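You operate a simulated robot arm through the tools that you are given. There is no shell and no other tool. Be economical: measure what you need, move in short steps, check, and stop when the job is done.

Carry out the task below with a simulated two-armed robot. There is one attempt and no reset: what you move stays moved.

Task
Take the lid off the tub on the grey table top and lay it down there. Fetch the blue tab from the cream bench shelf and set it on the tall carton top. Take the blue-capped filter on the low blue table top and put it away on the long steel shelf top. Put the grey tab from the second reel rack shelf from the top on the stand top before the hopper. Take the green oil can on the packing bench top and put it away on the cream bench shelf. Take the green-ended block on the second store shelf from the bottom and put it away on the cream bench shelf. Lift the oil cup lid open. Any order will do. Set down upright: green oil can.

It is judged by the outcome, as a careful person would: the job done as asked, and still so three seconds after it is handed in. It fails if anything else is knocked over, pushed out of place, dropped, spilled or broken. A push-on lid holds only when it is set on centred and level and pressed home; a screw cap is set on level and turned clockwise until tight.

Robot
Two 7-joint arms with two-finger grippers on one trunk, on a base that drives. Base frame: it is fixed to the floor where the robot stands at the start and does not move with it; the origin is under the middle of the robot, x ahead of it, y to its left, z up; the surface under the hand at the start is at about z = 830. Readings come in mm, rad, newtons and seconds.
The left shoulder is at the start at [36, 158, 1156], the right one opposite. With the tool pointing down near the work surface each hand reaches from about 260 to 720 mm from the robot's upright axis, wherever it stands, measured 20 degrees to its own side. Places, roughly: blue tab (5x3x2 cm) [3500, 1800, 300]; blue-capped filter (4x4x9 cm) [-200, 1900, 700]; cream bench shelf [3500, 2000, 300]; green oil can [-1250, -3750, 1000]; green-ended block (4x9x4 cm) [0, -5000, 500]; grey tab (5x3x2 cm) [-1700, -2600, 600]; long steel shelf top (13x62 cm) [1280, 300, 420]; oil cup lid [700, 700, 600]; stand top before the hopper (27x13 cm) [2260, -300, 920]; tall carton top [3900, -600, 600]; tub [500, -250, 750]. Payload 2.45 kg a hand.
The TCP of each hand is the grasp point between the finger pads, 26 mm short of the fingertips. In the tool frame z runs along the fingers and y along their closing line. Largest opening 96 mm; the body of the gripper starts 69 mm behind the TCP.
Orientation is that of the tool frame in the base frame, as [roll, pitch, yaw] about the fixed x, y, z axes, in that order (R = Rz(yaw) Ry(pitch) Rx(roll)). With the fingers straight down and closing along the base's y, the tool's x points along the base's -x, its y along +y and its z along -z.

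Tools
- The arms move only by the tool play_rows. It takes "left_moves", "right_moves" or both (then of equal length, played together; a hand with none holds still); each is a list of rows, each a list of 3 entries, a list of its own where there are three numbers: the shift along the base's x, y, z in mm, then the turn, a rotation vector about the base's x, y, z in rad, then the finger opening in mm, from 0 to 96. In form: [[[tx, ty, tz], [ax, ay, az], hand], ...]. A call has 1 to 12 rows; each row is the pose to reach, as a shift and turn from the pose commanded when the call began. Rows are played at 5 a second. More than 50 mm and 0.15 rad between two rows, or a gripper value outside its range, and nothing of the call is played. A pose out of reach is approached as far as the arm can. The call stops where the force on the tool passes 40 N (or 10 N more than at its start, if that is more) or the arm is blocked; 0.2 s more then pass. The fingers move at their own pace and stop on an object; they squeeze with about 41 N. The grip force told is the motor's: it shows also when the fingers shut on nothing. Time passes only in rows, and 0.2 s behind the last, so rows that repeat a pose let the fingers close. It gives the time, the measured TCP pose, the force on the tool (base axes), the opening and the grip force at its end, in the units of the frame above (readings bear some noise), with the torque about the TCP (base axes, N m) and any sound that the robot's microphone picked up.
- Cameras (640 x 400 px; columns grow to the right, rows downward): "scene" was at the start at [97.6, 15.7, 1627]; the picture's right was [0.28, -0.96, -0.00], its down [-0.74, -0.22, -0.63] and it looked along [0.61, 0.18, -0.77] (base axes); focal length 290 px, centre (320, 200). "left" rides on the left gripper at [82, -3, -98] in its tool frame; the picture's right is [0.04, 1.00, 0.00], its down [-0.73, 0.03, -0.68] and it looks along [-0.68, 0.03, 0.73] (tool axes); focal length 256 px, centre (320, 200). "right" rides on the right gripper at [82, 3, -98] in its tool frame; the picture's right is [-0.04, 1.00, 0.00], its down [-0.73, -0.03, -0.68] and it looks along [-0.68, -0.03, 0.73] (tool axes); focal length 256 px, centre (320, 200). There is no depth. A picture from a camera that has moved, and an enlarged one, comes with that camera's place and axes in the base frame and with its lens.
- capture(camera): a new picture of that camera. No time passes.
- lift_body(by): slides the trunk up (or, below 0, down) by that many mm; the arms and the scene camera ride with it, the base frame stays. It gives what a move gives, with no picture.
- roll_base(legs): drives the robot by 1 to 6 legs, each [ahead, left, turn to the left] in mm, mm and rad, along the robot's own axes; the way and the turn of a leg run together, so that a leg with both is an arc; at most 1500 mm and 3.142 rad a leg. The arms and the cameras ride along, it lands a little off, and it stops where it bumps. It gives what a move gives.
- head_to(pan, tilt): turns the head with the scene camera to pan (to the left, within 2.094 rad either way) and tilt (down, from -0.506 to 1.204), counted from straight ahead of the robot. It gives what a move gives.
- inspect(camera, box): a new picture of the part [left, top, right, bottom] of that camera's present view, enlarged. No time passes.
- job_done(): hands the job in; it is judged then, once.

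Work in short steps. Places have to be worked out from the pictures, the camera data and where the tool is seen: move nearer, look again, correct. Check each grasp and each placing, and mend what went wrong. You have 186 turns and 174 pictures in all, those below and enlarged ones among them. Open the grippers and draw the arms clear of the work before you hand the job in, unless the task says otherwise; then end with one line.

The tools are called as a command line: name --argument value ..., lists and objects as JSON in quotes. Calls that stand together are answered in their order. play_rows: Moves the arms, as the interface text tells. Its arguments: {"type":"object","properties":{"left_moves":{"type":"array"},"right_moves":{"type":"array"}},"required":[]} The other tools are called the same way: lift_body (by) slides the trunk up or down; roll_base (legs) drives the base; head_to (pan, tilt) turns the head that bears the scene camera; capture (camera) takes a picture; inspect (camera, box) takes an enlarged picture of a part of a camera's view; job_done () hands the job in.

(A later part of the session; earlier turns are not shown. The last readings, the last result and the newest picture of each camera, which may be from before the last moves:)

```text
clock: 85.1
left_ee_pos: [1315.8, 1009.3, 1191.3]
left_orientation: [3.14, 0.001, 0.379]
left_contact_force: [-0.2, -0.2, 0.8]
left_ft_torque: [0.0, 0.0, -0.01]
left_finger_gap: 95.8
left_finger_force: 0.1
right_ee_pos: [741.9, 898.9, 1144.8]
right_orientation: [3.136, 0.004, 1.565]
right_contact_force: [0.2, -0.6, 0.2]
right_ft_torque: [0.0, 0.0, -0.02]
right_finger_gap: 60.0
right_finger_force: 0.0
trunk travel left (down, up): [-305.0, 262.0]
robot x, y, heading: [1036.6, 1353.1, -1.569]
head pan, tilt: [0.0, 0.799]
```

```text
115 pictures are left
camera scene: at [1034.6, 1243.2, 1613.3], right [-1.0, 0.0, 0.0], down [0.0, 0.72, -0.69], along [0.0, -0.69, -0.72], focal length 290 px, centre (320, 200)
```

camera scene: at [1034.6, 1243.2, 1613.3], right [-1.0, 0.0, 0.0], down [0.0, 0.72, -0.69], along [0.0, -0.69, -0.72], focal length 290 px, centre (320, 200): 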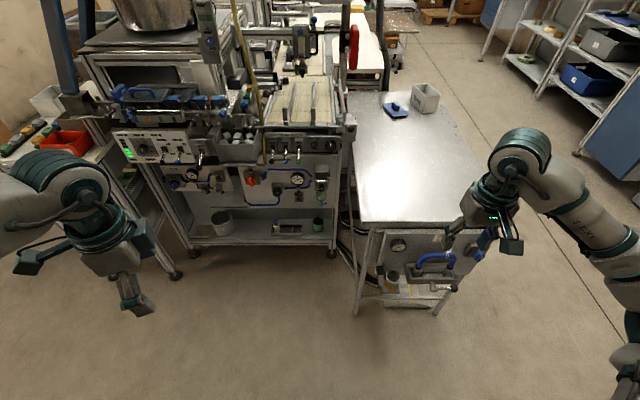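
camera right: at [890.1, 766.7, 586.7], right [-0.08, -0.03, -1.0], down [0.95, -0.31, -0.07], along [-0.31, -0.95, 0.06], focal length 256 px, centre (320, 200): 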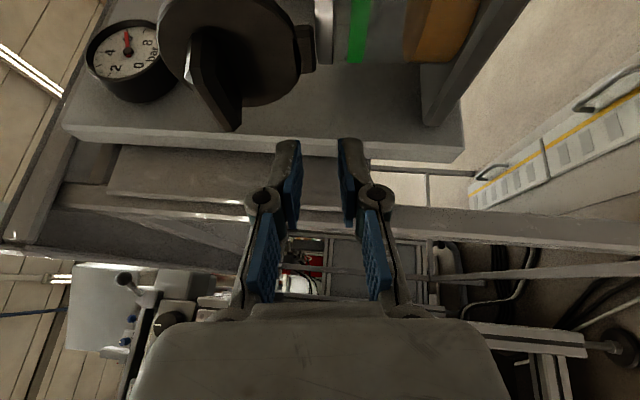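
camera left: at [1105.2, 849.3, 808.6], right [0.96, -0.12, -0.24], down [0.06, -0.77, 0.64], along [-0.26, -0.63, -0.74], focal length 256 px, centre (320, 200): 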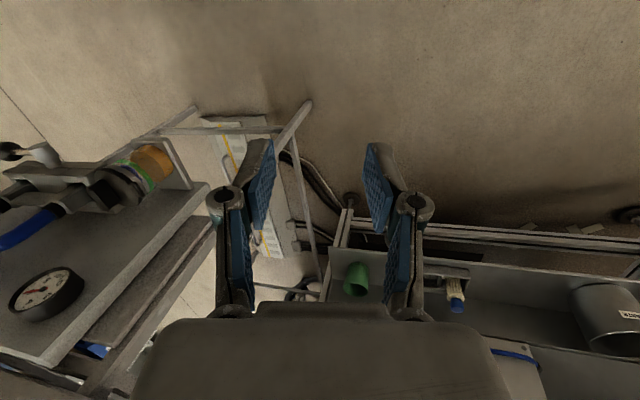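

The drive was refused for rounding; send again. (The steel shelf with bucket is visible under the machine panel.)

roll_base --legs '[[0, -1230, 0], [0, 0, 3.141]]'

capture --camera "scene"

```text
clock: 98.6
left_ee_pos: [-470.5, 1689.3, 1190.2]
left_orientation: [3.139, 0.001, -2.744]
left_contact_force: [-0.6, -0.2, 0.5]
left_ft_torque: [0.0, 0.0, 0.0]
left_finger_gap: 95.8
left_finger_force: 0.1
right_ee_pos: [100.3, 1811.1, 1145.0]
right_orientation: [3.136, 0.006, -1.557]
right_contact_force: [-0.6, -0.1, 0.0]
right_ft_torque: [-0.03, 0.01, 0.0]
right_finger_gap: 59.8
right_finger_force: 0.1
trunk travel left (down, up): [-305.0, 262.0]
robot x, y, heading: [-182.9, 1349.4, 1.592]
head pan, tilt: [0.0, 0.799]
```

```text
114 pictures are left
camera scene: at [-180.5, 1461.1, 1613.3], right [1.0, 0.02, 0.0], down [0.01, -0.72, -0.69], along [-0.01, 0.69, -0.72], focal length 290 px, centre (320, 200)
```

scene: 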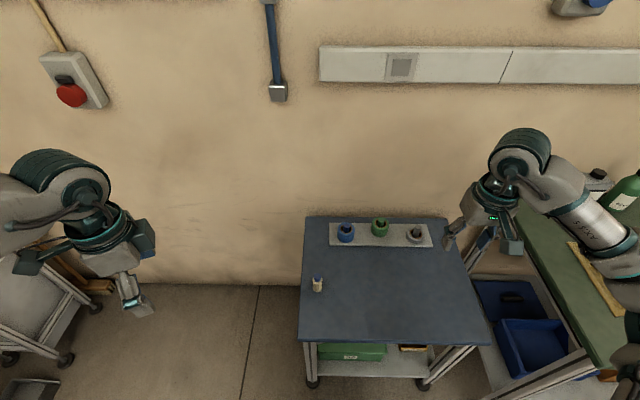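

inspect --camera "scene" --box '[290, 200, 490, 330]'

```text
3.08 times, centred on (390, 265) of scene
camera zoom: at [-180.5, 1461.1, 1613.3], right [1.0, 0.02, 0.0], down [0.01, -0.72, -0.69], along [-0.01, 0.69, -0.72], focal length 894 px, centre (105, 0)
```

zoom: 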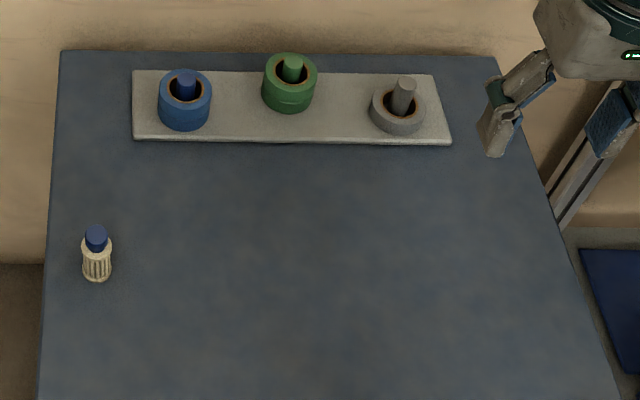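

The filter stands at about (-197,1944). Move the right hand over it at height and look.

play_rows --right_moves '[[[-45, 10, 0], [0, 0, 0], 70], [[-90, 20, 0], [0, 0, 0], 70], [[-135, 30, 0], [0, 0, 0], 70], [[-180, 45, -10], [0, 0, 0], 70], [[-225, 60, -20], [0, 0, 0], 70], [[-265, 80, -40], [0, 0, 0], 70], [[-297, 100, -70], [0, 0, 0], 70], [[-297, 110, -110], [0, 0, 0], 70], [[-297, 115, -150], [0, 0, 0], 70], [[-297, 115, -190], [0, 0, 0], 70], [[-297, 115, -210], [0, 0, 0], 70], [[-297, 115, -210], [0, 0, 0], 70]]'

capture --camera "right"

capture --camera "scene"

```text
clock: 101.2
left_ee_pos: [-472.4, 1687.9, 1190.2]
left_orientation: [3.139, 0.005, -2.742]
left_contact_force: [1.0, 0.7, 0.2]
left_ft_torque: [0.01, -0.03, 0.0]
left_finger_gap: 96.0
left_finger_force: 0.0
right_ee_pos: [-199.7, 1923.2, 937.0]
right_orientation: [3.139, 0.01, -1.557]
right_contact_force: [0.1, -0.5, -0.4]
right_ft_torque: [0.01, 0.01, 0.0]
right_finger_gap: 69.7
right_finger_force: 0.0
trunk travel left (down, up): [-305.0, 262.0]
robot x, y, heading: [-183.4, 1353.5, 1.591]
head pan, tilt: [0.0, 0.799]
```

```text
112 pictures are left
camera right: at [-199.4, 1840.8, 1035.4], right [-1.0, 0.03, 0.0], down [0.02, 0.73, 0.69], along [0.02, 0.69, -0.73], focal length 256 px, centre (320, 200)
```

right: 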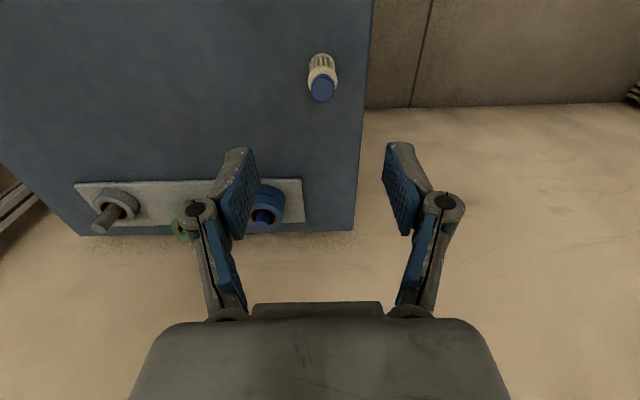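

```text
111 pictures are left
camera scene: at [-185.1, 1461.8, 1613.3], right [1.0, 0.02, 0.0], down [0.02, -0.72, -0.69], along [-0.01, 0.69, -0.72], focal length 290 px, centre (320, 200)
```

scene: 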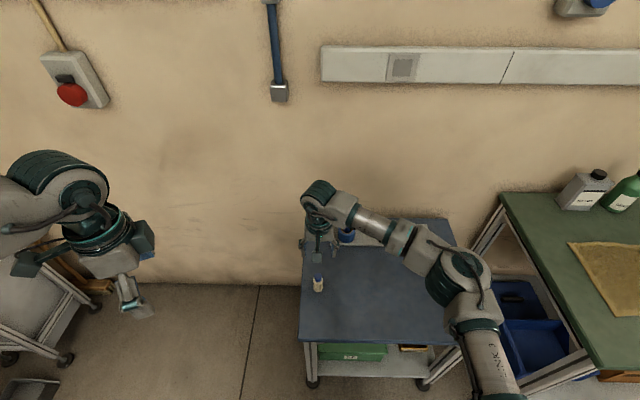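

Filter cap at about (-198,1962,703). Move above it and lower partway.

play_rows --right_moves '[[[2, 20, -30], [0, 0, 0], 80], [[2, 38, -70], [0, 0, 0], 80], [[2, 38, -110], [0, 0, 0], 80], [[2, 38, -150], [0, 0, 0], 80], [[2, 38, -165], [0, 0, 0], 80], [[2, 38, -165], [0, 0, 0], 80]]'

capture --camera "right"

inspect --camera "scene" --box '[260, 200, 380, 320]'

```text
clock: 102.6
left_ee_pos: [-471.4, 1687.2, 1191.9]
left_orientation: [3.138, 0.002, -2.743]
left_contact_force: [0.4, -0.7, 0.7]
left_ft_torque: [-0.03, 0.0, -0.01]
left_finger_gap: 95.9
left_finger_force: 0.1
right_ee_pos: [-194.9, 1961.8, 770.5]
right_orientation: [3.138, 0.008, -1.558]
right_contact_force: [0.8, 0.6, 0.4]
right_ft_torque: [0.01, 0.01, 0.02]
right_finger_gap: 79.8
right_finger_force: 0.0
trunk travel left (down, up): [-305.0, 262.0]
robot x, y, heading: [-181.5, 1345.8, 1.592]
head pan, tilt: [0.0, 0.799]
```

```text
110 pictures are left
camera right: at [-196.4, 1879.3, 870.0], right [-1.0, 0.03, 0.0], down [0.02, 0.73, 0.68], along [0.02, 0.68, -0.73], focal length 256 px, centre (320, 200)
```

right: 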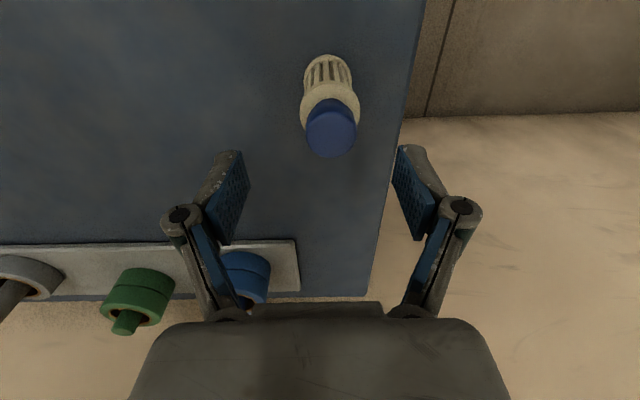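

```text
3.33 times, centred on (320, 260) of scene
camera zoom: at [-184.1, 1462.0, 1613.3], right [1.0, 0.02, 0.0], down [0.02, -0.72, -0.69], along [-0.01, 0.69, -0.72], focal length 968 px, centre (320, 0)
```

zoom: 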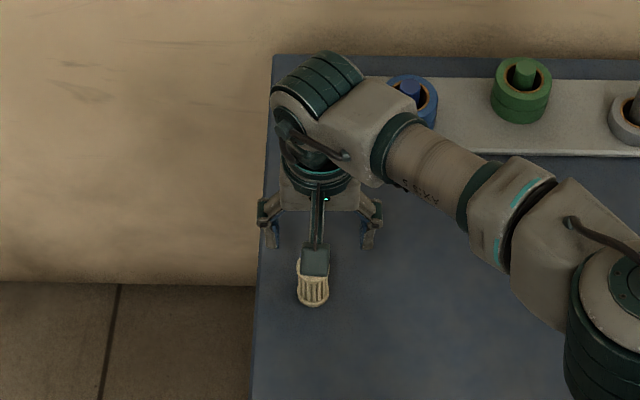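

Aligned within a few mm. Lower 92 mm around the filter body and close.

play_rows --right_moves '[[[-6, 0, -30], [0, 0, 0], 80], [[-6, 0, -60], [0, 0, 0], 80], [[-6, 0, -85], [0, 0, 0], 80], [[-6, 0, -92], [0, 0, 0], 80]]'

capture --camera "right"

```text
clock: 103.6
left_ee_pos: [-469.5, 1675.9, 1198.5]
left_orientation: [3.125, 0.007, -2.743]
left_contact_force: [-0.2, -0.1, 0.5]
left_ft_torque: [-0.01, -0.07, -0.01]
left_finger_gap: 95.9
left_finger_force: 0.1
right_ee_pos: [-195.2, 1964.4, 704.8]
right_orientation: [3.139, 0.041, -1.56]
right_contact_force: [23.6, -14.2, 88.6]
right_ft_torque: [-1.16, 0.36, 0.13]
right_finger_gap: 47.2
right_finger_force: 34.8
right hand out of reach, approached as far as the arm can: row 3, 4
trunk travel left (down, up): [-305.0, 262.0]
robot x, y, heading: [-180.0, 1349.5, 1.588]
head pan, tilt: [0.0, 0.799]
stopped in row 4 (right hand): the force on the tool passed its limit at 49 N (the readings are from after the stop); the commanded pose is now the measured one
```

```text
108 pictures are left
camera right: at [-197.6, 1877.7, 801.0], right [-1.0, 0.03, 0.0], down [0.02, 0.7, 0.71], along [0.02, 0.71, -0.71], focal length 256 px, centre (320, 200)
```

right: 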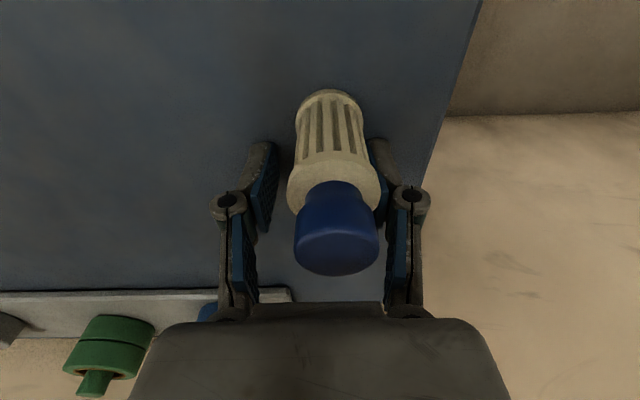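

Tips touched the table (top ≈678). Raise 18 mm, recentre -6 mm in x with fingers open, then look.

play_rows --right_moves '[[[0, 0, 10], [0, 0, 0], 70], [[-3, 0, 18], [0, -0.03, 0], 80], [[-6, 0, 18], [0, -0.03, 0], 80], [[-6, 0, 18], [0, -0.03, 0], 80]]'

capture --camera "right"

```text
clock: 104.6
left_ee_pos: [-467.7, 1686.2, 1191.9]
left_orientation: [3.134, 0.001, -2.744]
left_contact_force: [0.5, 0.2, 0.3]
left_ft_torque: [-0.01, 0.02, -0.03]
left_finger_gap: 95.8
left_finger_force: 0.1
right_ee_pos: [-205.1, 1965.2, 707.3]
right_orientation: [-3.123, 0.023, -1.559]
right_contact_force: [0.1, 0.2, -0.2]
right_ft_torque: [-0.01, -0.03, 0.0]
right_finger_gap: 79.8
right_finger_force: 0.1
trunk travel left (down, up): [-305.0, 262.0]
robot x, y, heading: [-182.5, 1351.1, 1.593]
head pan, tilt: [0.0, 0.799]
```

```text
107 pictures are left
camera right: at [-208.9, 1881.1, 804.6], right [-1.0, 0.03, -0.02], down [0.01, 0.72, 0.7], along [0.03, 0.69, -0.72], focal length 256 px, centre (320, 200)
```

right: 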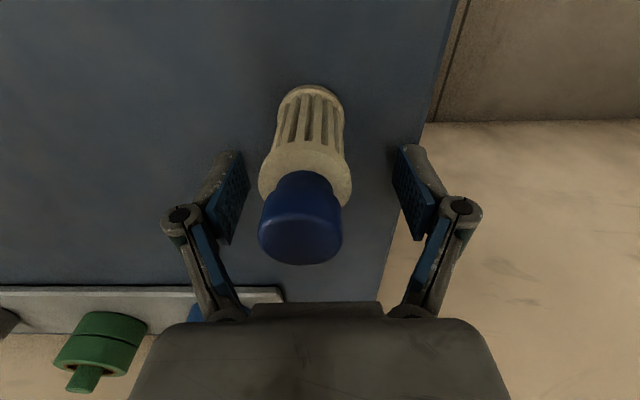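

Recentre +7 mm, raise 8 mm and close on the body.

play_rows --right_moves '[[[7, 0, 8], [0, 0, 0], 80], [[7, 0, 8], [0, 0, 0], 50], [[7, 0, 8], [0, 0, 0], 20], [[7, 0, 8], [0, 0, 0], 0], [[7, 0, 8], [0, 0, 0], 0]]'

play_rows --right_moves '[[[0, 0, 30], [0, 0, 0], 0], [[0, 0, 75], [0, 0, 0], 0], [[0, -20, 115], [0, 0, 0], 0], [[0, -50, 150], [0, 0, 0], 0], [[0, -80, 185], [0, 0, 0], 0], [[0, -110, 220], [0, 0, 0], 0]]'

capture --camera "right"

```text
clock: 105.8
left_ee_pos: [-470.5, 1685.4, 1192.3]
left_orientation: [3.135, 0.005, -2.743]
left_contact_force: [0.5, 0.2, 0.0]
left_ft_torque: [-0.02, 0.02, 0.02]
left_finger_gap: 96.1
left_finger_force: 0.0
right_ee_pos: [-200.4, 1962.7, 716.5]
right_orientation: [-3.121, 0.025, -1.56]
right_contact_force: [-1.1, 0.1, -0.3]
right_ft_torque: [-0.01, 0.01, 0.01]
right_finger_gap: 0.0
right_finger_force: 28.5
trunk travel left (down, up): [-305.0, 262.0]
robot x, y, heading: [-183.2, 1352.3, 1.586]
head pan, tilt: [0.0, 0.799]
```

```text
clock: 107.2
left_ee_pos: [-469.8, 1684.7, 1192.4]
left_orientation: [3.133, 0.005, -2.745]
left_contact_force: [0.7, -0.3, 0.5]
left_ft_torque: [0.0, 0.02, -0.01]
left_finger_gap: 96.0
left_finger_force: 0.1
right_ee_pos: [-200.6, 1850.3, 938.4]
right_orientation: [-3.12, 0.027, -1.559]
right_contact_force: [-0.1, 0.0, 0.3]
right_ft_torque: [0.01, 0.0, -0.01]
right_finger_gap: 0.1
right_finger_force: 29.1
trunk travel left (down, up): [-305.0, 262.0]
robot x, y, heading: [-181.0, 1353.9, 1.6]
head pan, tilt: [0.0, 0.799]
```

```text
106 pictures are left
camera right: at [-203.5, 1766.8, 1035.6], right [-1.0, 0.03, -0.02], down [0.01, 0.72, 0.7], along [0.03, 0.7, -0.72], focal length 256 px, centre (320, 200)
```

right: 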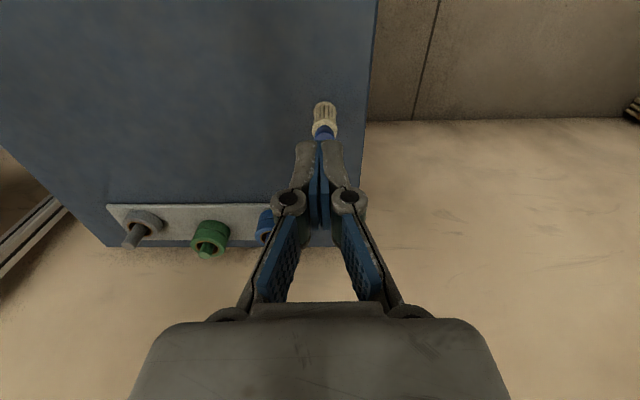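

Missed: the filter actually stands nearer (y≈1930, top z≈765). Reopen, hover over that and look again.

play_rows --right_moves '[[[0, 30, -20], [0, 0, 0], 80], [[0, 60, -40], [0, 0, 0], 80], [[1, 80, -80], [0, 0, 0], 80], [[1, 80, -105], [0, 0, 0], 80], [[1, 80, -105], [0, 0, 0], 80]]'

capture --camera "right"

```text
clock: 108.4
left_ee_pos: [-470.6, 1684.5, 1193.0]
left_orientation: [3.133, 0.005, -2.744]
left_contact_force: [0.7, 0.9, -0.7]
left_ft_torque: [0.01, 0.0, 0.01]
left_finger_gap: 95.8
left_finger_force: 0.1
right_ee_pos: [-198.4, 1933.0, 834.2]
right_orientation: [-3.12, 0.025, -1.559]
right_contact_force: [-0.5, -0.4, -0.6]
right_ft_torque: [0.02, -0.03, 0.02]
right_finger_gap: 79.8
right_finger_force: 0.0
trunk travel left (down, up): [-305.0, 262.0]
robot x, y, heading: [-182.3, 1350.0, 1.592]
head pan, tilt: [0.0, 0.799]
```

```text
105 pictures are left
camera right: at [-201.8, 1848.4, 930.2], right [-1.0, 0.03, -0.02], down [0.01, 0.72, 0.7], along [0.03, 0.7, -0.72], focal length 256 px, centre (320, 200)
```

right: 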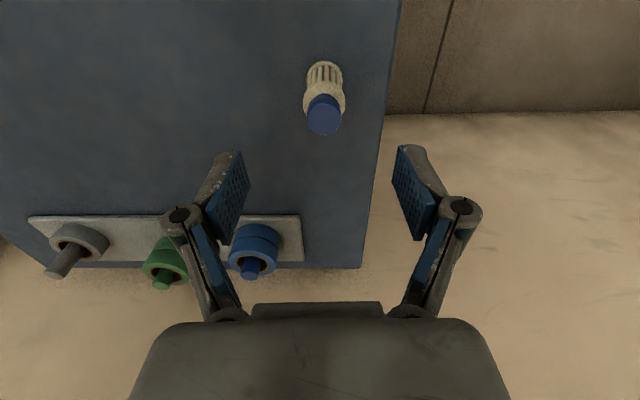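

Now directly above. Lower 114 mm and close.

play_rows --right_moves '[[[-1, -3, -40], [0, 0, 0], 80], [[-1, -3, -80], [0, 0, 0], 80], [[-1, -3, -105], [0, 0, 0], 80], [[-1, -3, -114], [0, 0, 0], 80], [[-1, -3, -114], [0, 0, 0], 40], [[-1, -3, -114], [0, 0, 0], 10], [[-1, -3, -114], [0, 0, 0], 0]]'

capture --camera "right"

```text
clock: 110.0
left_ee_pos: [-470.3, 1685.7, 1193.1]
left_orientation: [3.136, 0.002, -2.744]
left_contact_force: [0.1, -0.4, 0.4]
left_ft_torque: [0.03, 0.01, 0.0]
left_finger_gap: 96.1
left_finger_force: 0.0
right_ee_pos: [-199.6, 1929.9, 718.0]
right_orientation: [-3.121, 0.024, -1.559]
right_contact_force: [0.1, 0.5, 0.5]
right_ft_torque: [0.0, -0.02, 0.01]
right_finger_gap: 31.0
right_finger_force: 40.7
trunk travel left (down, up): [-305.0, 262.0]
robot x, y, heading: [-179.5, 1350.2, 1.593]
head pan, tilt: [0.0, 0.799]
```

```text
104 pictures are left
camera right: at [-202.9, 1845.6, 815.3], right [-1.0, 0.03, -0.02], down [0.01, 0.72, 0.7], along [0.03, 0.7, -0.72], focal length 256 px, centre (320, 200)
```

right: 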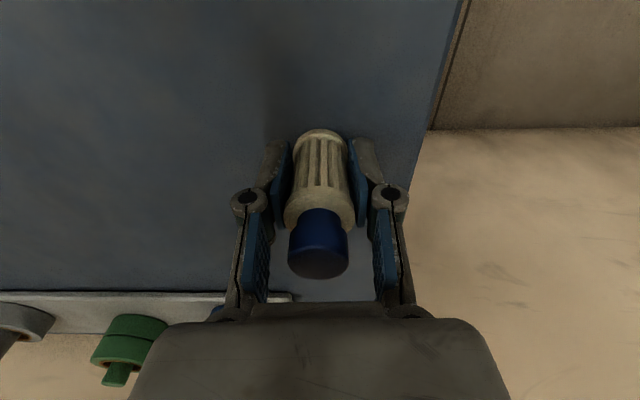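

Filter gripped. Lift it, retract, and drive to the steel shelf: turn round, go left 1450 mm and ahead 350 mm.

play_rows --right_moves '[[[0, 0, 40], [0, 0, 0], 0], [[0, 0, 85], [0, 0, 0], 0], [[0, -20, 130], [0, 0, 0], 0], [[0, -50, 170], [0, 0, 0], 0], [[20, -80, 205], [0, 0, 0], 0], [[50, -110, 235], [0, 0, 0], 0], [[85, -130, 265], [0, 0, 0], 0], [[120, -150, 290], [0, 0, 0], 0], [[160, -160, 310], [0, 0, 0], 0], [[200, -170, 320], [0, 0, 0], 0]]'

roll_base --legs '[[0, 0, -3.141], [0, 1450, 0], [350, 0, 0]]'

capture --camera "scene"

```text
refused: row 5 steps farther than a row can; nothing moved
```

```text
clock: 126.5
left_ee_pos: [1558.1, 669.7, 1192.1]
left_orientation: [3.134, 0.0, 0.386]
left_contact_force: [0.4, -1.0, 0.2]
left_ft_torque: [0.03, -0.03, 0.0]
left_finger_gap: 95.9
left_finger_force: 0.0
right_ee_pos: [1284.1, 428.7, 717.7]
right_orientation: [-3.123, 0.025, 1.569]
right_contact_force: [0.1, 0.9, -0.3]
right_ft_torque: [0.03, -0.03, 0.01]
right_finger_gap: 30.8
right_finger_force: 41.1
trunk travel left (down, up): [-305.0, 262.0]
robot x, y, heading: [1276.4, 1009.7, -1.563]
head pan, tilt: [0.0, 0.799]
```

```text
103 pictures are left
camera scene: at [1277.5, 895.9, 1613.4], right [-1.0, -0.01, 0.0], down [-0.01, 0.72, -0.69], along [0.01, -0.69, -0.72], focal length 290 px, centre (320, 200)
```

scene: 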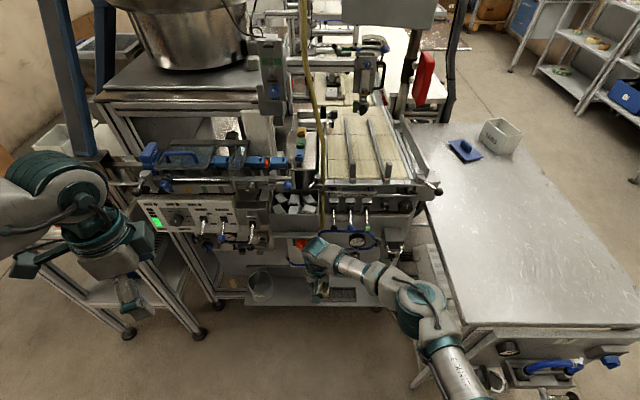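

The arm call was refused but the base drove with the arm out at 718 mm height; no contact was reported and the filter is still held. I check the panel/cup and the surroundings of the hand.

inspect --camera "scene" --box '[460, 320, 640, 400]'

inspect --camera "scene" --box '[190, 190, 430, 330]'

capture --camera "right"

```text
3.56 times, centred on (550, 360) of scene
camera zoom: at [1277.5, 895.9, 1613.4], right [-1.0, -0.01, 0.0], down [-0.01, 0.72, -0.69], along [0.01, -0.69, -0.72], focal length 1033 px, centre (-498, -369)
```

zoom: 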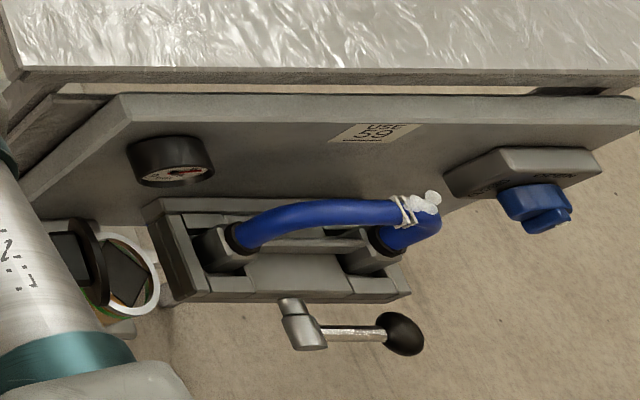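

```text
2.67 times, centred on (310, 260) of scene
camera zoom: at [1277.5, 895.9, 1613.4], right [-1.0, -0.01, 0.0], down [-0.01, 0.72, -0.69], along [0.01, -0.69, -0.72], focal length 775 px, centre (347, 40)
```

zoom: 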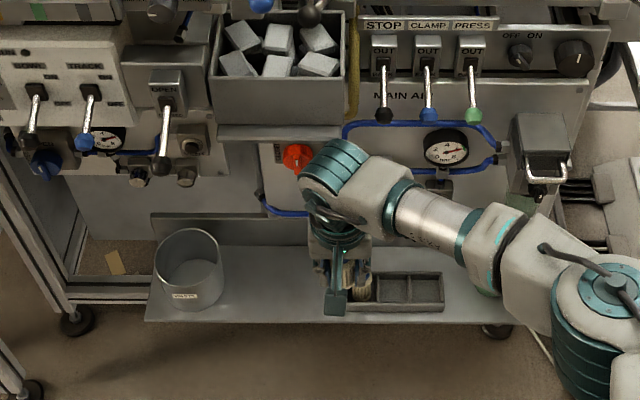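

```text
100 pictures are left
camera right: at [1290.1, 512.7, 815.5], right [1.0, -0.04, -0.02], down [-0.02, -0.72, 0.7], along [-0.04, -0.7, -0.72], focal length 256 px, centre (320, 200)
```

right: 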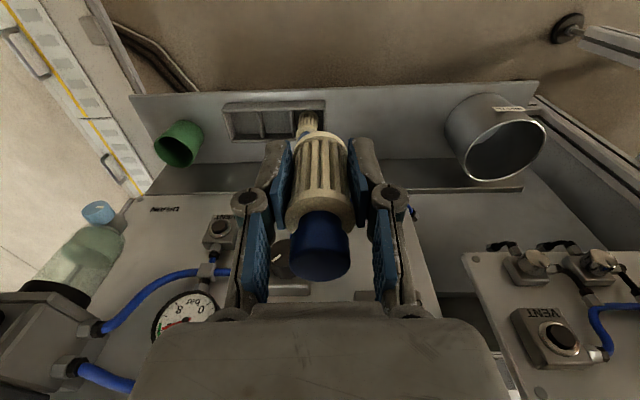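

All intact: cup lid open, filter held. The shelf's free span is between the slotted rack and the bucket, x≈1300–1480, y 236–370. I move the hand to x≈1412 and lower the trunk 210 mm.

play_rows --right_moves '[[[40, 0, 0], [0, 0, 0], 0], [[80, 0, 0], [0, 0, 0], 0], [[120, 0, 0], [0, 0, 0], 0], [[128, 0, 0], [0, 0, 0], 0]]'

lift_body --by -210

capture --camera "right"

capture --camera "scene"

```text
clock: 127.5
left_ee_pos: [1555.8, 672.3, 1193.6]
left_orientation: [3.131, 0.002, 0.385]
left_contact_force: [1.0, 0.2, -0.4]
left_ft_torque: [0.03, 0.01, -0.01]
left_finger_gap: 96.0
left_finger_force: 0.1
right_ee_pos: [1386.9, 439.1, 723.0]
right_orientation: [-3.121, 0.026, 1.571]
right_contact_force: [0.1, -0.4, -1.1]
right_ft_torque: [-0.02, -0.02, 0.02]
right_finger_gap: 31.1
right_finger_force: 40.7
right hand out of reach, approached as far as the arm can: row 3, 4
trunk travel left (down, up): [-305.0, 262.0]
robot x, y, heading: [1273.7, 1007.8, -1.565]
head pan, tilt: [0.0, 0.799]
```

```text
clock: 129.7
left_ee_pos: [1557.7, 673.4, 984.5]
left_orientation: [3.131, 0.001, 0.385]
left_contact_force: [-1.1, 0.1, 0.2]
left_ft_torque: [-0.04, -0.02, 0.01]
left_finger_gap: 95.9
left_finger_force: 0.1
right_ee_pos: [1387.5, 441.1, 514.9]
right_orientation: [-3.122, 0.027, 1.571]
right_contact_force: [0.2, -0.2, -0.2]
right_ft_torque: [-0.01, -0.03, -0.01]
right_finger_gap: 30.7
right_finger_force: 41.4
trunk travel left (down, up): [-95.0, 472.0]
robot x, y, heading: [1276.9, 1009.8, -1.565]
head pan, tilt: [0.0, 0.799]
```

```text
99 pictures are left
camera right: at [1393.4, 525.4, 612.6], right [1.0, -0.04, -0.02], down [-0.02, -0.71, 0.7], along [-0.04, -0.7, -0.71], focal length 256 px, centre (320, 200)
```

right: 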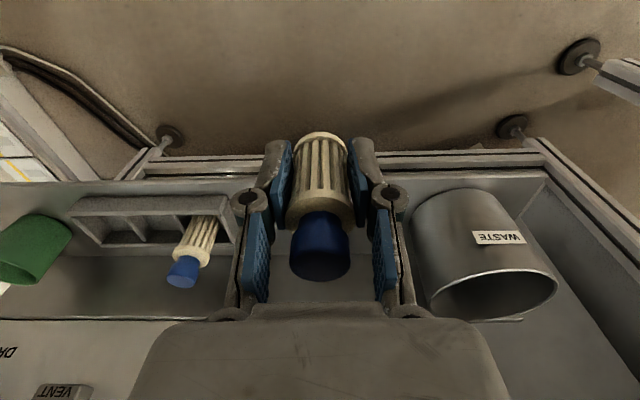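

```text
98 pictures are left
camera scene: at [1281.8, 706.4, 1380.0], right [-1.0, -0.01, 0.0], down [-0.01, 0.72, -0.69], along [0.0, -0.69, -0.72], focal length 290 px, centre (320, 200)
```

scene: 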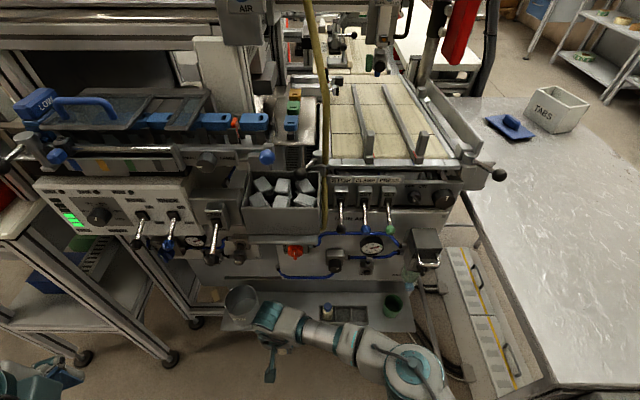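

The free spot is straight ahead at x≈1388. Advance to y≈328 and lower to just above the shelf.

play_rows --right_moves '[[[0, -35, 0], [0, 0, 0], 0], [[0, -70, 0], [0, 0, 0], 0], [[0, -95, -5], [0, 0, 0], 0], [[0, -112, -15], [0, 0, 0], 0], [[0, -112, -35], [0, 0, 0], 0], [[0, -112, -42], [0, 0, 0], 0]]'

capture --camera "right"

inspect --camera "scene" --box '[200, 230, 430, 360]'

```text
clock: 131.1
left_ee_pos: [1558.1, 672.6, 982.0]
left_orientation: [3.134, 0.003, 0.386]
left_contact_force: [0.1, 1.0, -1.2]
left_ft_torque: [0.0, -0.02, 0.02]
left_finger_gap: 95.9
left_finger_force: 0.0
right_ee_pos: [1371.0, 366.6, 508.4]
right_orientation: [-3.121, 0.026, 1.57]
right_contact_force: [0.7, -0.8, -0.7]
right_ft_torque: [0.03, -0.01, 0.0]
right_finger_gap: 30.8
right_finger_force: 41.4
right hand out of reach, approached as far as the arm can: row 2, 3, 4, 5, 6
trunk travel left (down, up): [-95.0, 472.0]
robot x, y, heading: [1275.4, 1007.9, -1.565]
head pan, tilt: [0.0, 0.799]
```

```text
97 pictures are left
camera right: at [1378.3, 450.1, 604.9], right [1.0, -0.04, -0.02], down [-0.02, -0.72, 0.7], along [-0.04, -0.7, -0.72], focal length 256 px, centre (320, 200)
```

right: 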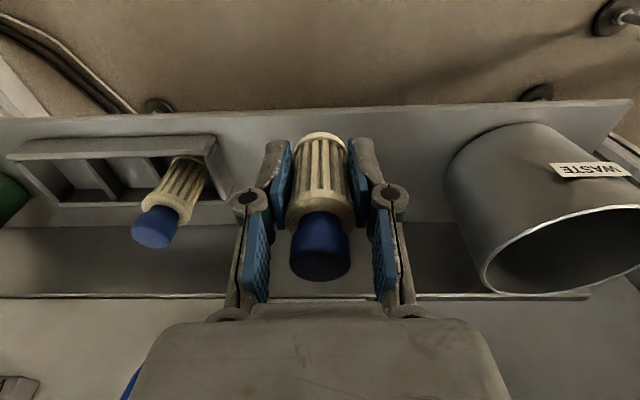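

```text
2.78 times, centred on (315, 295) of scene
camera zoom: at [1282.0, 705.5, 1379.5], right [-1.0, -0.01, 0.0], down [-0.01, 0.72, -0.69], along [0.0, -0.69, -0.72], focal length 808 px, centre (334, -64)
```

zoom: 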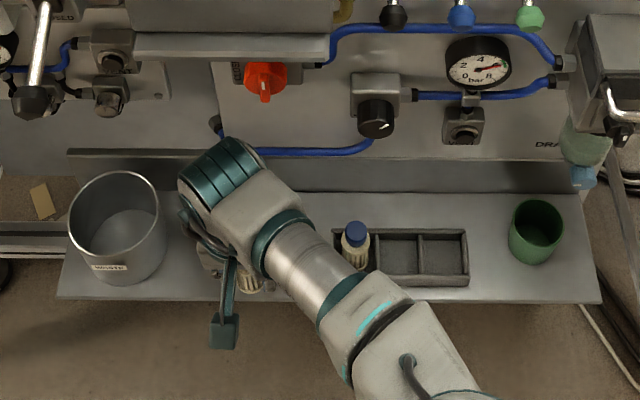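

Out of reach by a bit; advance the base 60 mm.

roll_base --legs '[[60, 0, 0]]'

play_rows --right_moves '[[[5, 8, -10], [0, 0, 0], 0], [[10, 12, -25], [0, 0, 0], 0], [[12, 15, -36], [0, 0, 0], 0]]'

capture --camera "right"

```text
clock: 132.1
left_ee_pos: [1557.1, 612.4, 982.2]
left_orientation: [3.134, 0.002, 0.387]
left_contact_force: [0.1, -0.1, 0.2]
left_ft_torque: [0.04, 0.01, 0.0]
left_finger_gap: 95.9
left_finger_force: 0.2
right_ee_pos: [1372.1, 306.2, 507.6]
right_orientation: [-3.119, 0.024, 1.57]
right_contact_force: [0.4, -0.3, -0.6]
right_ft_torque: [0.01, 0.02, -0.03]
right_finger_gap: 31.0
right_finger_force: 41.2
trunk travel left (down, up): [-95.0, 472.0]
robot x, y, heading: [1271.8, 951.0, -1.56]
head pan, tilt: [0.0, 0.799]
```

```text
clock: 132.9
left_ee_pos: [1557.3, 617.4, 985.3]
left_orientation: [3.128, 0.003, 0.384]
left_contact_force: [-0.1, 0.0, -0.5]
left_ft_torque: [0.0, 0.0, -0.01]
left_finger_gap: 96.1
left_finger_force: 0.0
right_ee_pos: [1381.8, 320.2, 485.3]
right_orientation: [-3.123, 0.032, 1.571]
right_contact_force: [-0.2, -0.6, -0.8]
right_ft_torque: [0.03, -0.01, 0.02]
right_finger_gap: 31.3
right_finger_force: 41.2
right hand out of reach, approached as far as the arm can: row 3
trunk travel left (down, up): [-95.0, 472.0]
robot x, y, heading: [1274.6, 952.1, -1.568]
head pan, tilt: [0.0, 0.799]
```

```text
95 pictures are left
camera right: at [1388.1, 404.7, 582.2], right [1.0, -0.04, -0.02], down [-0.02, -0.71, 0.7], along [-0.04, -0.7, -0.71], focal length 256 px, centre (320, 200)
```

right: 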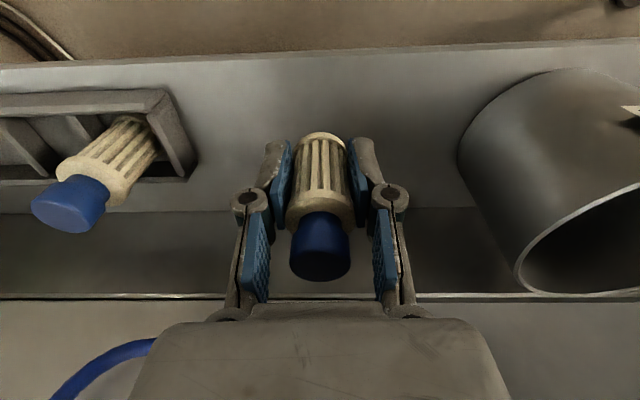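

Good spot. Lower with the trunk until contact.

lift_body --by -18

lift_body --by -6

capture --camera "right"

```text
clock: 133.5
left_ee_pos: [1556.7, 618.9, 968.6]
left_orientation: [3.126, 0.004, 0.385]
left_contact_force: [0.2, 0.3, -0.4]
left_ft_torque: [-0.04, 0.02, 0.01]
left_finger_gap: 96.0
left_finger_force: 0.1
right_ee_pos: [1379.9, 320.6, 469.9]
right_orientation: [-3.124, 0.031, 1.57]
right_contact_force: [1.4, 0.5, -0.1]
right_ft_torque: [-0.06, 0.0, 0.03]
right_finger_gap: 30.9
right_finger_force: 40.2
trunk travel left (down, up): [-77.0, 490.0]
robot x, y, heading: [1274.6, 946.0, -1.566]
head pan, tilt: [0.0, 0.799]
```

```text
clock: 134.1
left_ee_pos: [1557.4, 618.5, 962.2]
left_orientation: [3.126, 0.004, 0.385]
left_contact_force: [0.9, 0.0, 0.7]
left_ft_torque: [0.02, 0.0, 0.01]
left_finger_gap: 96.1
left_finger_force: 0.0
right_ee_pos: [1382.8, 320.6, 462.9]
right_orientation: [-3.123, 0.032, 1.572]
right_contact_force: [-0.4, -0.3, 0.0]
right_ft_torque: [-0.01, -0.03, -0.01]
right_finger_gap: 31.0
right_finger_force: 41.7
trunk travel left (down, up): [-71.0, 496.0]
robot x, y, heading: [1278.4, 947.0, -1.563]
head pan, tilt: [0.0, 0.799]
```

```text
94 pictures are left
camera right: at [1387.4, 405.6, 559.1], right [1.0, -0.04, -0.02], down [-0.02, -0.71, 0.7], along [-0.04, -0.7, -0.71], focal length 256 px, centre (320, 200)
```

right: 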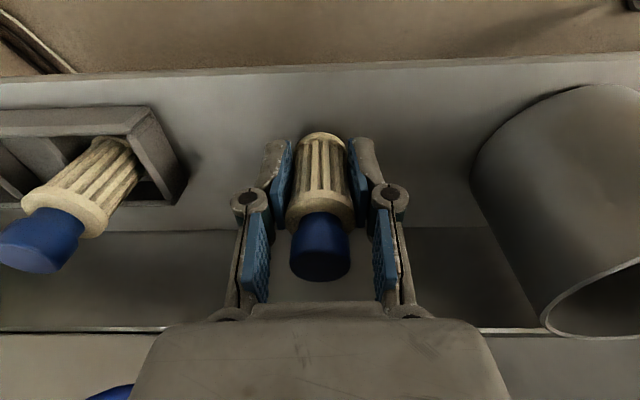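

No contact yet; continue lowering in small steps.

lift_body --by -6

lift_body --by -6

lift_body --by -5

```text
clock: 134.6
left_ee_pos: [1556.0, 617.5, 955.3]
left_orientation: [3.126, 0.003, 0.384]
left_contact_force: [0.1, 0.3, 0.3]
left_ft_torque: [-0.02, 0.01, -0.05]
left_finger_gap: 95.9
left_finger_force: 0.0
right_ee_pos: [1380.0, 321.3, 456.1]
right_orientation: [-3.124, 0.03, 1.569]
right_contact_force: [-0.7, -0.6, -0.3]
right_ft_torque: [-0.01, -0.04, -0.01]
right_finger_gap: 31.0
right_finger_force: 41.6
trunk travel left (down, up): [-65.0, 502.0]
robot x, y, heading: [1273.5, 947.0, -1.562]
head pan, tilt: [0.0, 0.799]
```

```text
clock: 135.2
left_ee_pos: [1556.1, 617.6, 950.4]
left_orientation: [3.124, 0.003, 0.385]
left_contact_force: [-0.3, 0.0, 0.1]
left_ft_torque: [-0.01, -0.01, 0.0]
left_finger_gap: 95.6
left_finger_force: 0.1
right_ee_pos: [1382.0, 322.8, 453.9]
right_orientation: [-3.125, 0.033, 1.571]
right_contact_force: [0.1, -0.2, 18.5]
right_ft_torque: [0.09, -0.14, 0.04]
right_finger_gap: 31.0
right_finger_force: 40.7
trunk travel left (down, up): [-59.0, 508.0]
robot x, y, heading: [1272.7, 945.6, -1.565]
head pan, tilt: [0.0, 0.799]
```

```text
clock: 135.7
left_ee_pos: [1555.6, 618.8, 944.6]
left_orientation: [3.129, 0.003, 0.385]
left_contact_force: [0.1, 0.0, -0.5]
left_ft_torque: [0.02, -0.01, -0.03]
left_finger_gap: 96.0
left_finger_force: 0.1
right_ee_pos: [1381.0, 321.4, 447.3]
right_orientation: [-3.124, 0.035, 1.569]
right_contact_force: [2.6, -4.9, 27.3]
right_ft_torque: [-0.29, -0.17, 0.01]
right_finger_gap: 30.8
right_finger_force: 40.9
trunk travel left (down, up): [-54.0, 513.0]
robot x, y, heading: [1275.3, 950.6, -1.563]
head pan, tilt: [0.0, 0.799]
```

Contact at TCP z≈453. Ease up 4 mm, open, then rise by the trunk.

lift_body --by 5

play_rows --right_moves '[[[0, 0, 0], [0, 0, 0], 40], [[0, 0, 0], [0, 0, 0], 56], [[0, 0, 0], [0, 0, 0], 60]]'

lift_body --by 150

capture --camera "right"

```text
clock: 136.3
left_ee_pos: [1555.2, 616.5, 948.1]
left_orientation: [3.129, 0.003, 0.386]
left_contact_force: [-0.3, -0.4, 0.0]
left_ft_torque: [0.0, 0.02, 0.0]
left_finger_gap: 96.1
left_finger_force: 0.0
right_ee_pos: [1380.1, 322.6, 447.6]
right_orientation: [-3.122, 0.027, 1.571]
right_contact_force: [-0.3, 1.8, 5.0]
right_ft_torque: [-0.06, -0.01, -0.02]
right_finger_gap: 30.9
right_finger_force: 41.1
trunk travel left (down, up): [-59.0, 508.0]
robot x, y, heading: [1273.3, 947.6, -1.562]
head pan, tilt: [0.0, 0.799]
```

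```text
clock: 137.1
left_ee_pos: [1556.3, 617.9, 949.9]
left_orientation: [3.129, 0.004, 0.386]
left_contact_force: [-0.3, 0.5, -1.4]
left_ft_torque: [0.02, 0.02, -0.03]
left_finger_gap: 96.2
left_finger_force: 0.1
right_ee_pos: [1381.9, 320.9, 448.5]
right_orientation: [-3.122, 0.031, 1.569]
right_contact_force: [-0.1, -0.1, -0.2]
right_ft_torque: [0.05, -0.01, 0.0]
right_finger_gap: 60.0
right_finger_force: 0.0
trunk travel left (down, up): [-59.0, 508.0]
robot x, y, heading: [1272.7, 948.6, -1.563]
head pan, tilt: [0.0, 0.799]
```

```text
clock: 138.8
left_ee_pos: [1556.9, 604.3, 1093.0]
left_orientation: [3.139, -0.001, 0.385]
left_contact_force: [0.0, 0.6, -0.1]
left_ft_torque: [-0.04, 0.0, -0.01]
left_finger_gap: 96.1
left_finger_force: 0.1
right_ee_pos: [1382.6, 317.1, 628.9]
right_orientation: [-3.12, 0.085, 1.567]
right_contact_force: [0.6, -0.5, 0.3]
right_ft_torque: [0.01, -0.01, -0.05]
right_finger_gap: 60.1
right_finger_force: 0.1
trunk travel left (down, up): [-209.0, 358.0]
robot x, y, heading: [1269.3, 947.6, -1.565]
head pan, tilt: [0.0, 0.799]
```

```text
93 pictures are left
camera right: at [1389.5, 406.1, 720.7], right [1.0, -0.05, -0.02], down [-0.02, -0.67, 0.74], along [-0.05, -0.74, -0.67], focal length 256 px, centre (320, 200)
```

right: 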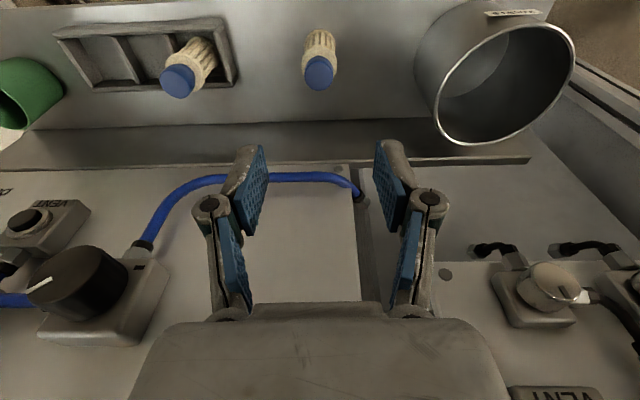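

The filter stands on the shelf. Back the base out 300 mm, then fold the right arm up.

roll_base --legs '[[-300, 0, 0]]'

lift_body --by 80

play_rows --right_moves '[[[-10, 25, 35], [0, 0, 0], 60], [[-20, 50, 70], [0, 0, 0], 60], [[-40, 75, 105], [0, 0, 0], 60], [[-70, 100, 135], [0, 0, 0], 60], [[-105, 125, 155], [0, 0, 0], 60], [[-140, 150, 175], [0, 0, 0], 60], [[-175, 175, 200], [0, 0, 0], 60], [[-210, 200, 225], [0, 0, 0], 60], [[-245, 215, 250], [0, 0, 0], 60], [[-280, 225, 280], [0, 0, 0], 60], [[-310, 235, 310], [0, 0, 0], 60], [[-340, 240, 345], [0, 0, 0], 60]]'

roll_base --legs '[[0, 1200, 0], [0, 1030, 0], [0, 0, 3.141]]'

capture --camera "scene"

```text
clock: 139.9
left_ee_pos: [1546.6, 692.8, 1107.5]
left_orientation: [3.107, 0.003, 0.387]
left_contact_force: [0.9, 0.3, 0.2]
left_ft_torque: [-0.05, 0.02, 0.03]
left_finger_gap: 96.1
left_finger_force: 0.1
right_ee_pos: [1380.2, 371.2, 667.9]
right_orientation: [-3.127, 0.146, 1.562]
right_contact_force: [0.2, 0.6, 0.1]
right_ft_torque: [0.0, 0.02, -0.04]
right_finger_gap: 60.2
right_finger_force: 0.1
trunk travel left (down, up): [-209.0, 358.0]
robot x, y, heading: [1277.3, 1005.2, -1.563]
head pan, tilt: [0.0, 0.799]
stopped in leg 1: the force on the tool passed its limit at 45 N (the readings are from after the stop); the commanded pose is now the measured one
```

```text
clock: 140.8
left_ee_pos: [1544.0, 699.4, 1173.4]
left_orientation: [3.097, 0.005, 0.386]
left_contact_force: [1.2, -1.4, 0.4]
left_ft_torque: [0.04, 0.03, 0.02]
left_finger_gap: 96.2
left_finger_force: 0.1
right_ee_pos: [1377.8, 367.8, 761.4]
right_orientation: [-3.133, 0.195, 1.56]
right_contact_force: [-7.1, 9.4, -10.0]
right_ft_torque: [-0.85, -1.13, -0.01]
right_finger_gap: 59.9
right_finger_force: 0.0
trunk travel left (down, up): [-272.0, 295.0]
robot x, y, heading: [1269.7, 1005.6, -1.564]
head pan, tilt: [0.0, 0.799]
stopped: the force on the tool passed its limit at 88 N (the readings are from after the stop); the commanded pose is now the measured one
```

```text
clock: 141.0
left_ee_pos: [1543.1, 700.6, 1173.8]
left_orientation: [3.097, 0.005, 0.386]
left_contact_force: [0.2, 0.4, 0.7]
left_ft_torque: [-0.03, 0.01, 0.0]
left_finger_gap: 96.1
left_finger_force: 0.1
right_ee_pos: [1376.1, 370.0, 760.1]
right_orientation: [-3.131, 0.19, 1.554]
right_contact_force: [2.7, -12.2, -20.4]
right_ft_torque: [2.02, 0.11, 0.25]
right_finger_gap: 60.0
right_finger_force: 0.1
trunk travel left (down, up): [-272.0, 295.0]
robot x, y, heading: [1272.9, 1006.3, -1.558]
head pan, tilt: [0.0, 0.799]
stopped in row 1 (right hand): the force on the tool passed its limit at 56 N (the readings are from after the stop); the commanded pose is now the measured one
```

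```text
clock: 142.5
left_ee_pos: [1616.1, 711.1, 1177.1]
left_orientation: [3.09, 0.009, 0.379]
left_contact_force: [0.9, 0.6, 0.5]
left_ft_torque: [-0.03, 0.05, 0.0]
left_finger_gap: 96.0
left_finger_force: 0.1
right_ee_pos: [1426.9, 368.8, 760.1]
right_orientation: [-3.123, 0.19, 1.519]
right_contact_force: [35.5, 10.9, -31.6]
right_ft_torque: [-0.55, 3.75, 0.6]
right_finger_gap: 59.9
right_finger_force: 0.0
trunk travel left (down, up): [-272.0, 295.0]
robot x, y, heading: [1344.8, 1008.2, -1.569]
head pan, tilt: [0.0, 0.799]
stopped in leg 1: the robot was blocked; the commanded pose is now the measured one
```

```text
92 pictures are left
camera scene: at [1335.9, 872.1, 1578.9], right [-1.0, 0.0, -0.01], down [0.0, 0.72, -0.69], along [0.01, -0.69, -0.72], focal length 290 px, centre (320, 200)
```

scene: 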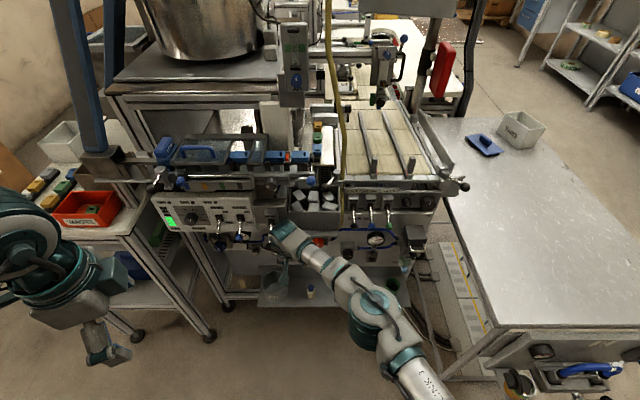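

The hand caught under something while backing out. I stop and look closely.

inspect --camera "scene" --box '[200, 170, 420, 310]'

capture --camera "right"

```text
2.86 times, centred on (310, 240) of scene
camera zoom: at [1335.9, 872.1, 1578.9], right [-1.0, 0.0, -0.01], down [0.0, 0.72, -0.69], along [0.01, -0.69, -0.72], focal length 830 px, centre (349, 86)
```

zoom: 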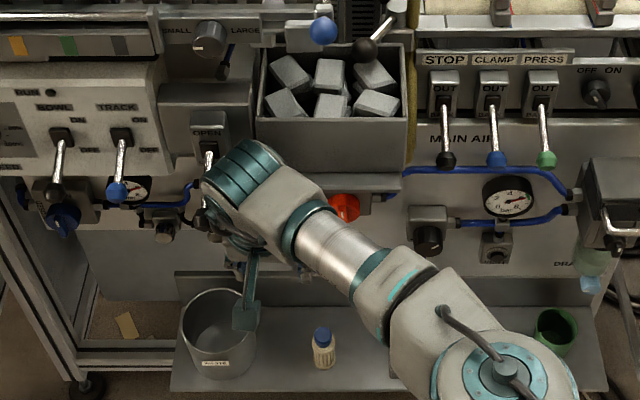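

```text
90 pictures are left
camera right: at [1438.6, 466.6, 842.6], right [1.0, -0.1, -0.01], down [-0.05, -0.59, 0.81], along [-0.08, -0.8, -0.59], focal length 256 px, centre (320, 200)
```

right: 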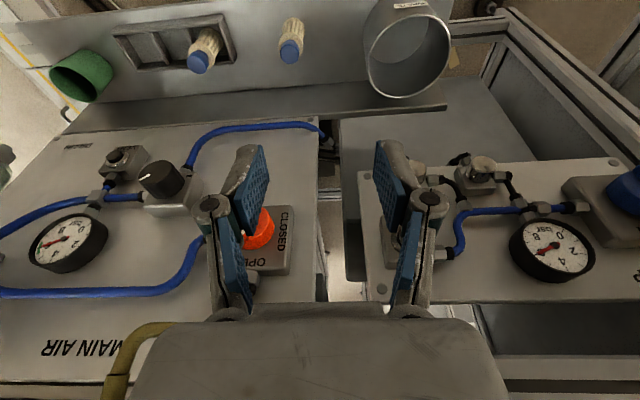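

The upper control panel overhangs; the wrist came up under it. I must lower first, then back out. Lower 50 mm and check forces.

lift_body --by -50

```text
clock: 143.4
left_ee_pos: [1636.4, 717.1, 1123.7]
left_orientation: [3.09, 0.025, 0.385]
left_contact_force: [1.0, 0.3, 0.0]
left_ft_torque: [-0.01, 0.08, -0.04]
left_finger_gap: 95.8
left_finger_force: 0.0
right_ee_pos: [1453.0, 376.2, 712.3]
right_orientation: [-3.108, 0.198, 1.539]
right_contact_force: [0.4, 0.2, 0.4]
right_ft_torque: [-0.02, 0.04, 0.0]
right_finger_gap: 59.7
right_finger_force: 0.0
trunk travel left (down, up): [-222.0, 345.0]
robot x, y, heading: [1347.0, 1007.3, -1.563]
head pan, tilt: [0.0, 0.799]
```

Free of contact. Lower 70 more, then back the base out.

lift_body --by -70

roll_base --legs '[[-60, 0, 0]]'

inspect --camera "scene" --box '[170, 150, 430, 320]'

```text
clock: 144.5
left_ee_pos: [1613.0, 714.4, 1059.4]
left_orientation: [3.087, 0.01, 0.383]
left_contact_force: [0.7, 0.8, 0.1]
left_ft_torque: [-0.01, 0.02, 0.03]
left_finger_gap: 96.0
left_finger_force: 0.0
right_ee_pos: [1433.4, 373.2, 646.7]
right_orientation: [-3.125, 0.2, 1.531]
right_contact_force: [0.2, -1.3, 0.2]
right_ft_torque: [0.01, -0.01, 0.07]
right_finger_gap: 60.2
right_finger_force: 0.1
trunk travel left (down, up): [-152.0, 415.0]
robot x, y, heading: [1342.0, 1007.4, -1.565]
head pan, tilt: [0.0, 0.799]
```

```text
clock: 145.5
left_ee_pos: [1608.7, 773.8, 1060.0]
left_orientation: [3.085, 0.002, 0.381]
left_contact_force: [0.2, 0.7, -0.2]
left_ft_torque: [-0.07, -0.01, -0.02]
left_finger_gap: 96.1
left_finger_force: 0.1
right_ee_pos: [1429.5, 433.0, 644.6]
right_orientation: [-3.127, 0.196, 1.529]
right_contact_force: [-0.8, -0.2, 0.1]
right_ft_torque: [0.05, -0.05, -0.02]
right_finger_gap: 60.2
right_finger_force: 0.1
trunk travel left (down, up): [-152.0, 415.0]
robot x, y, heading: [1342.2, 1069.7, -1.562]
head pan, tilt: [0.0, 0.799]
```

```text
2.35 times, centred on (300, 235) of scene
camera zoom: at [1338.1, 832.4, 1449.5], right [-1.0, 0.0, 0.0], down [0.0, 0.72, -0.69], along [0.01, -0.69, -0.72], focal length 684 px, centre (367, 118)
```

zoom: 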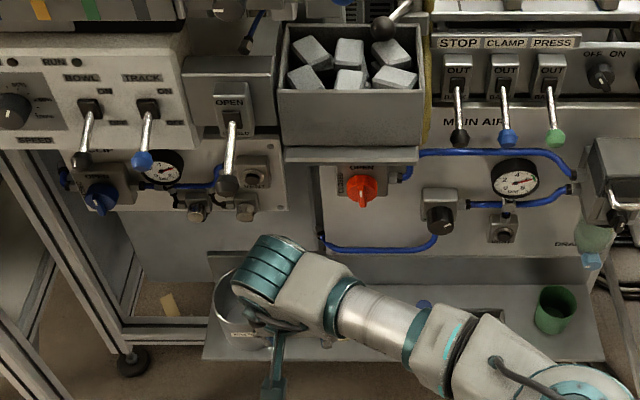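

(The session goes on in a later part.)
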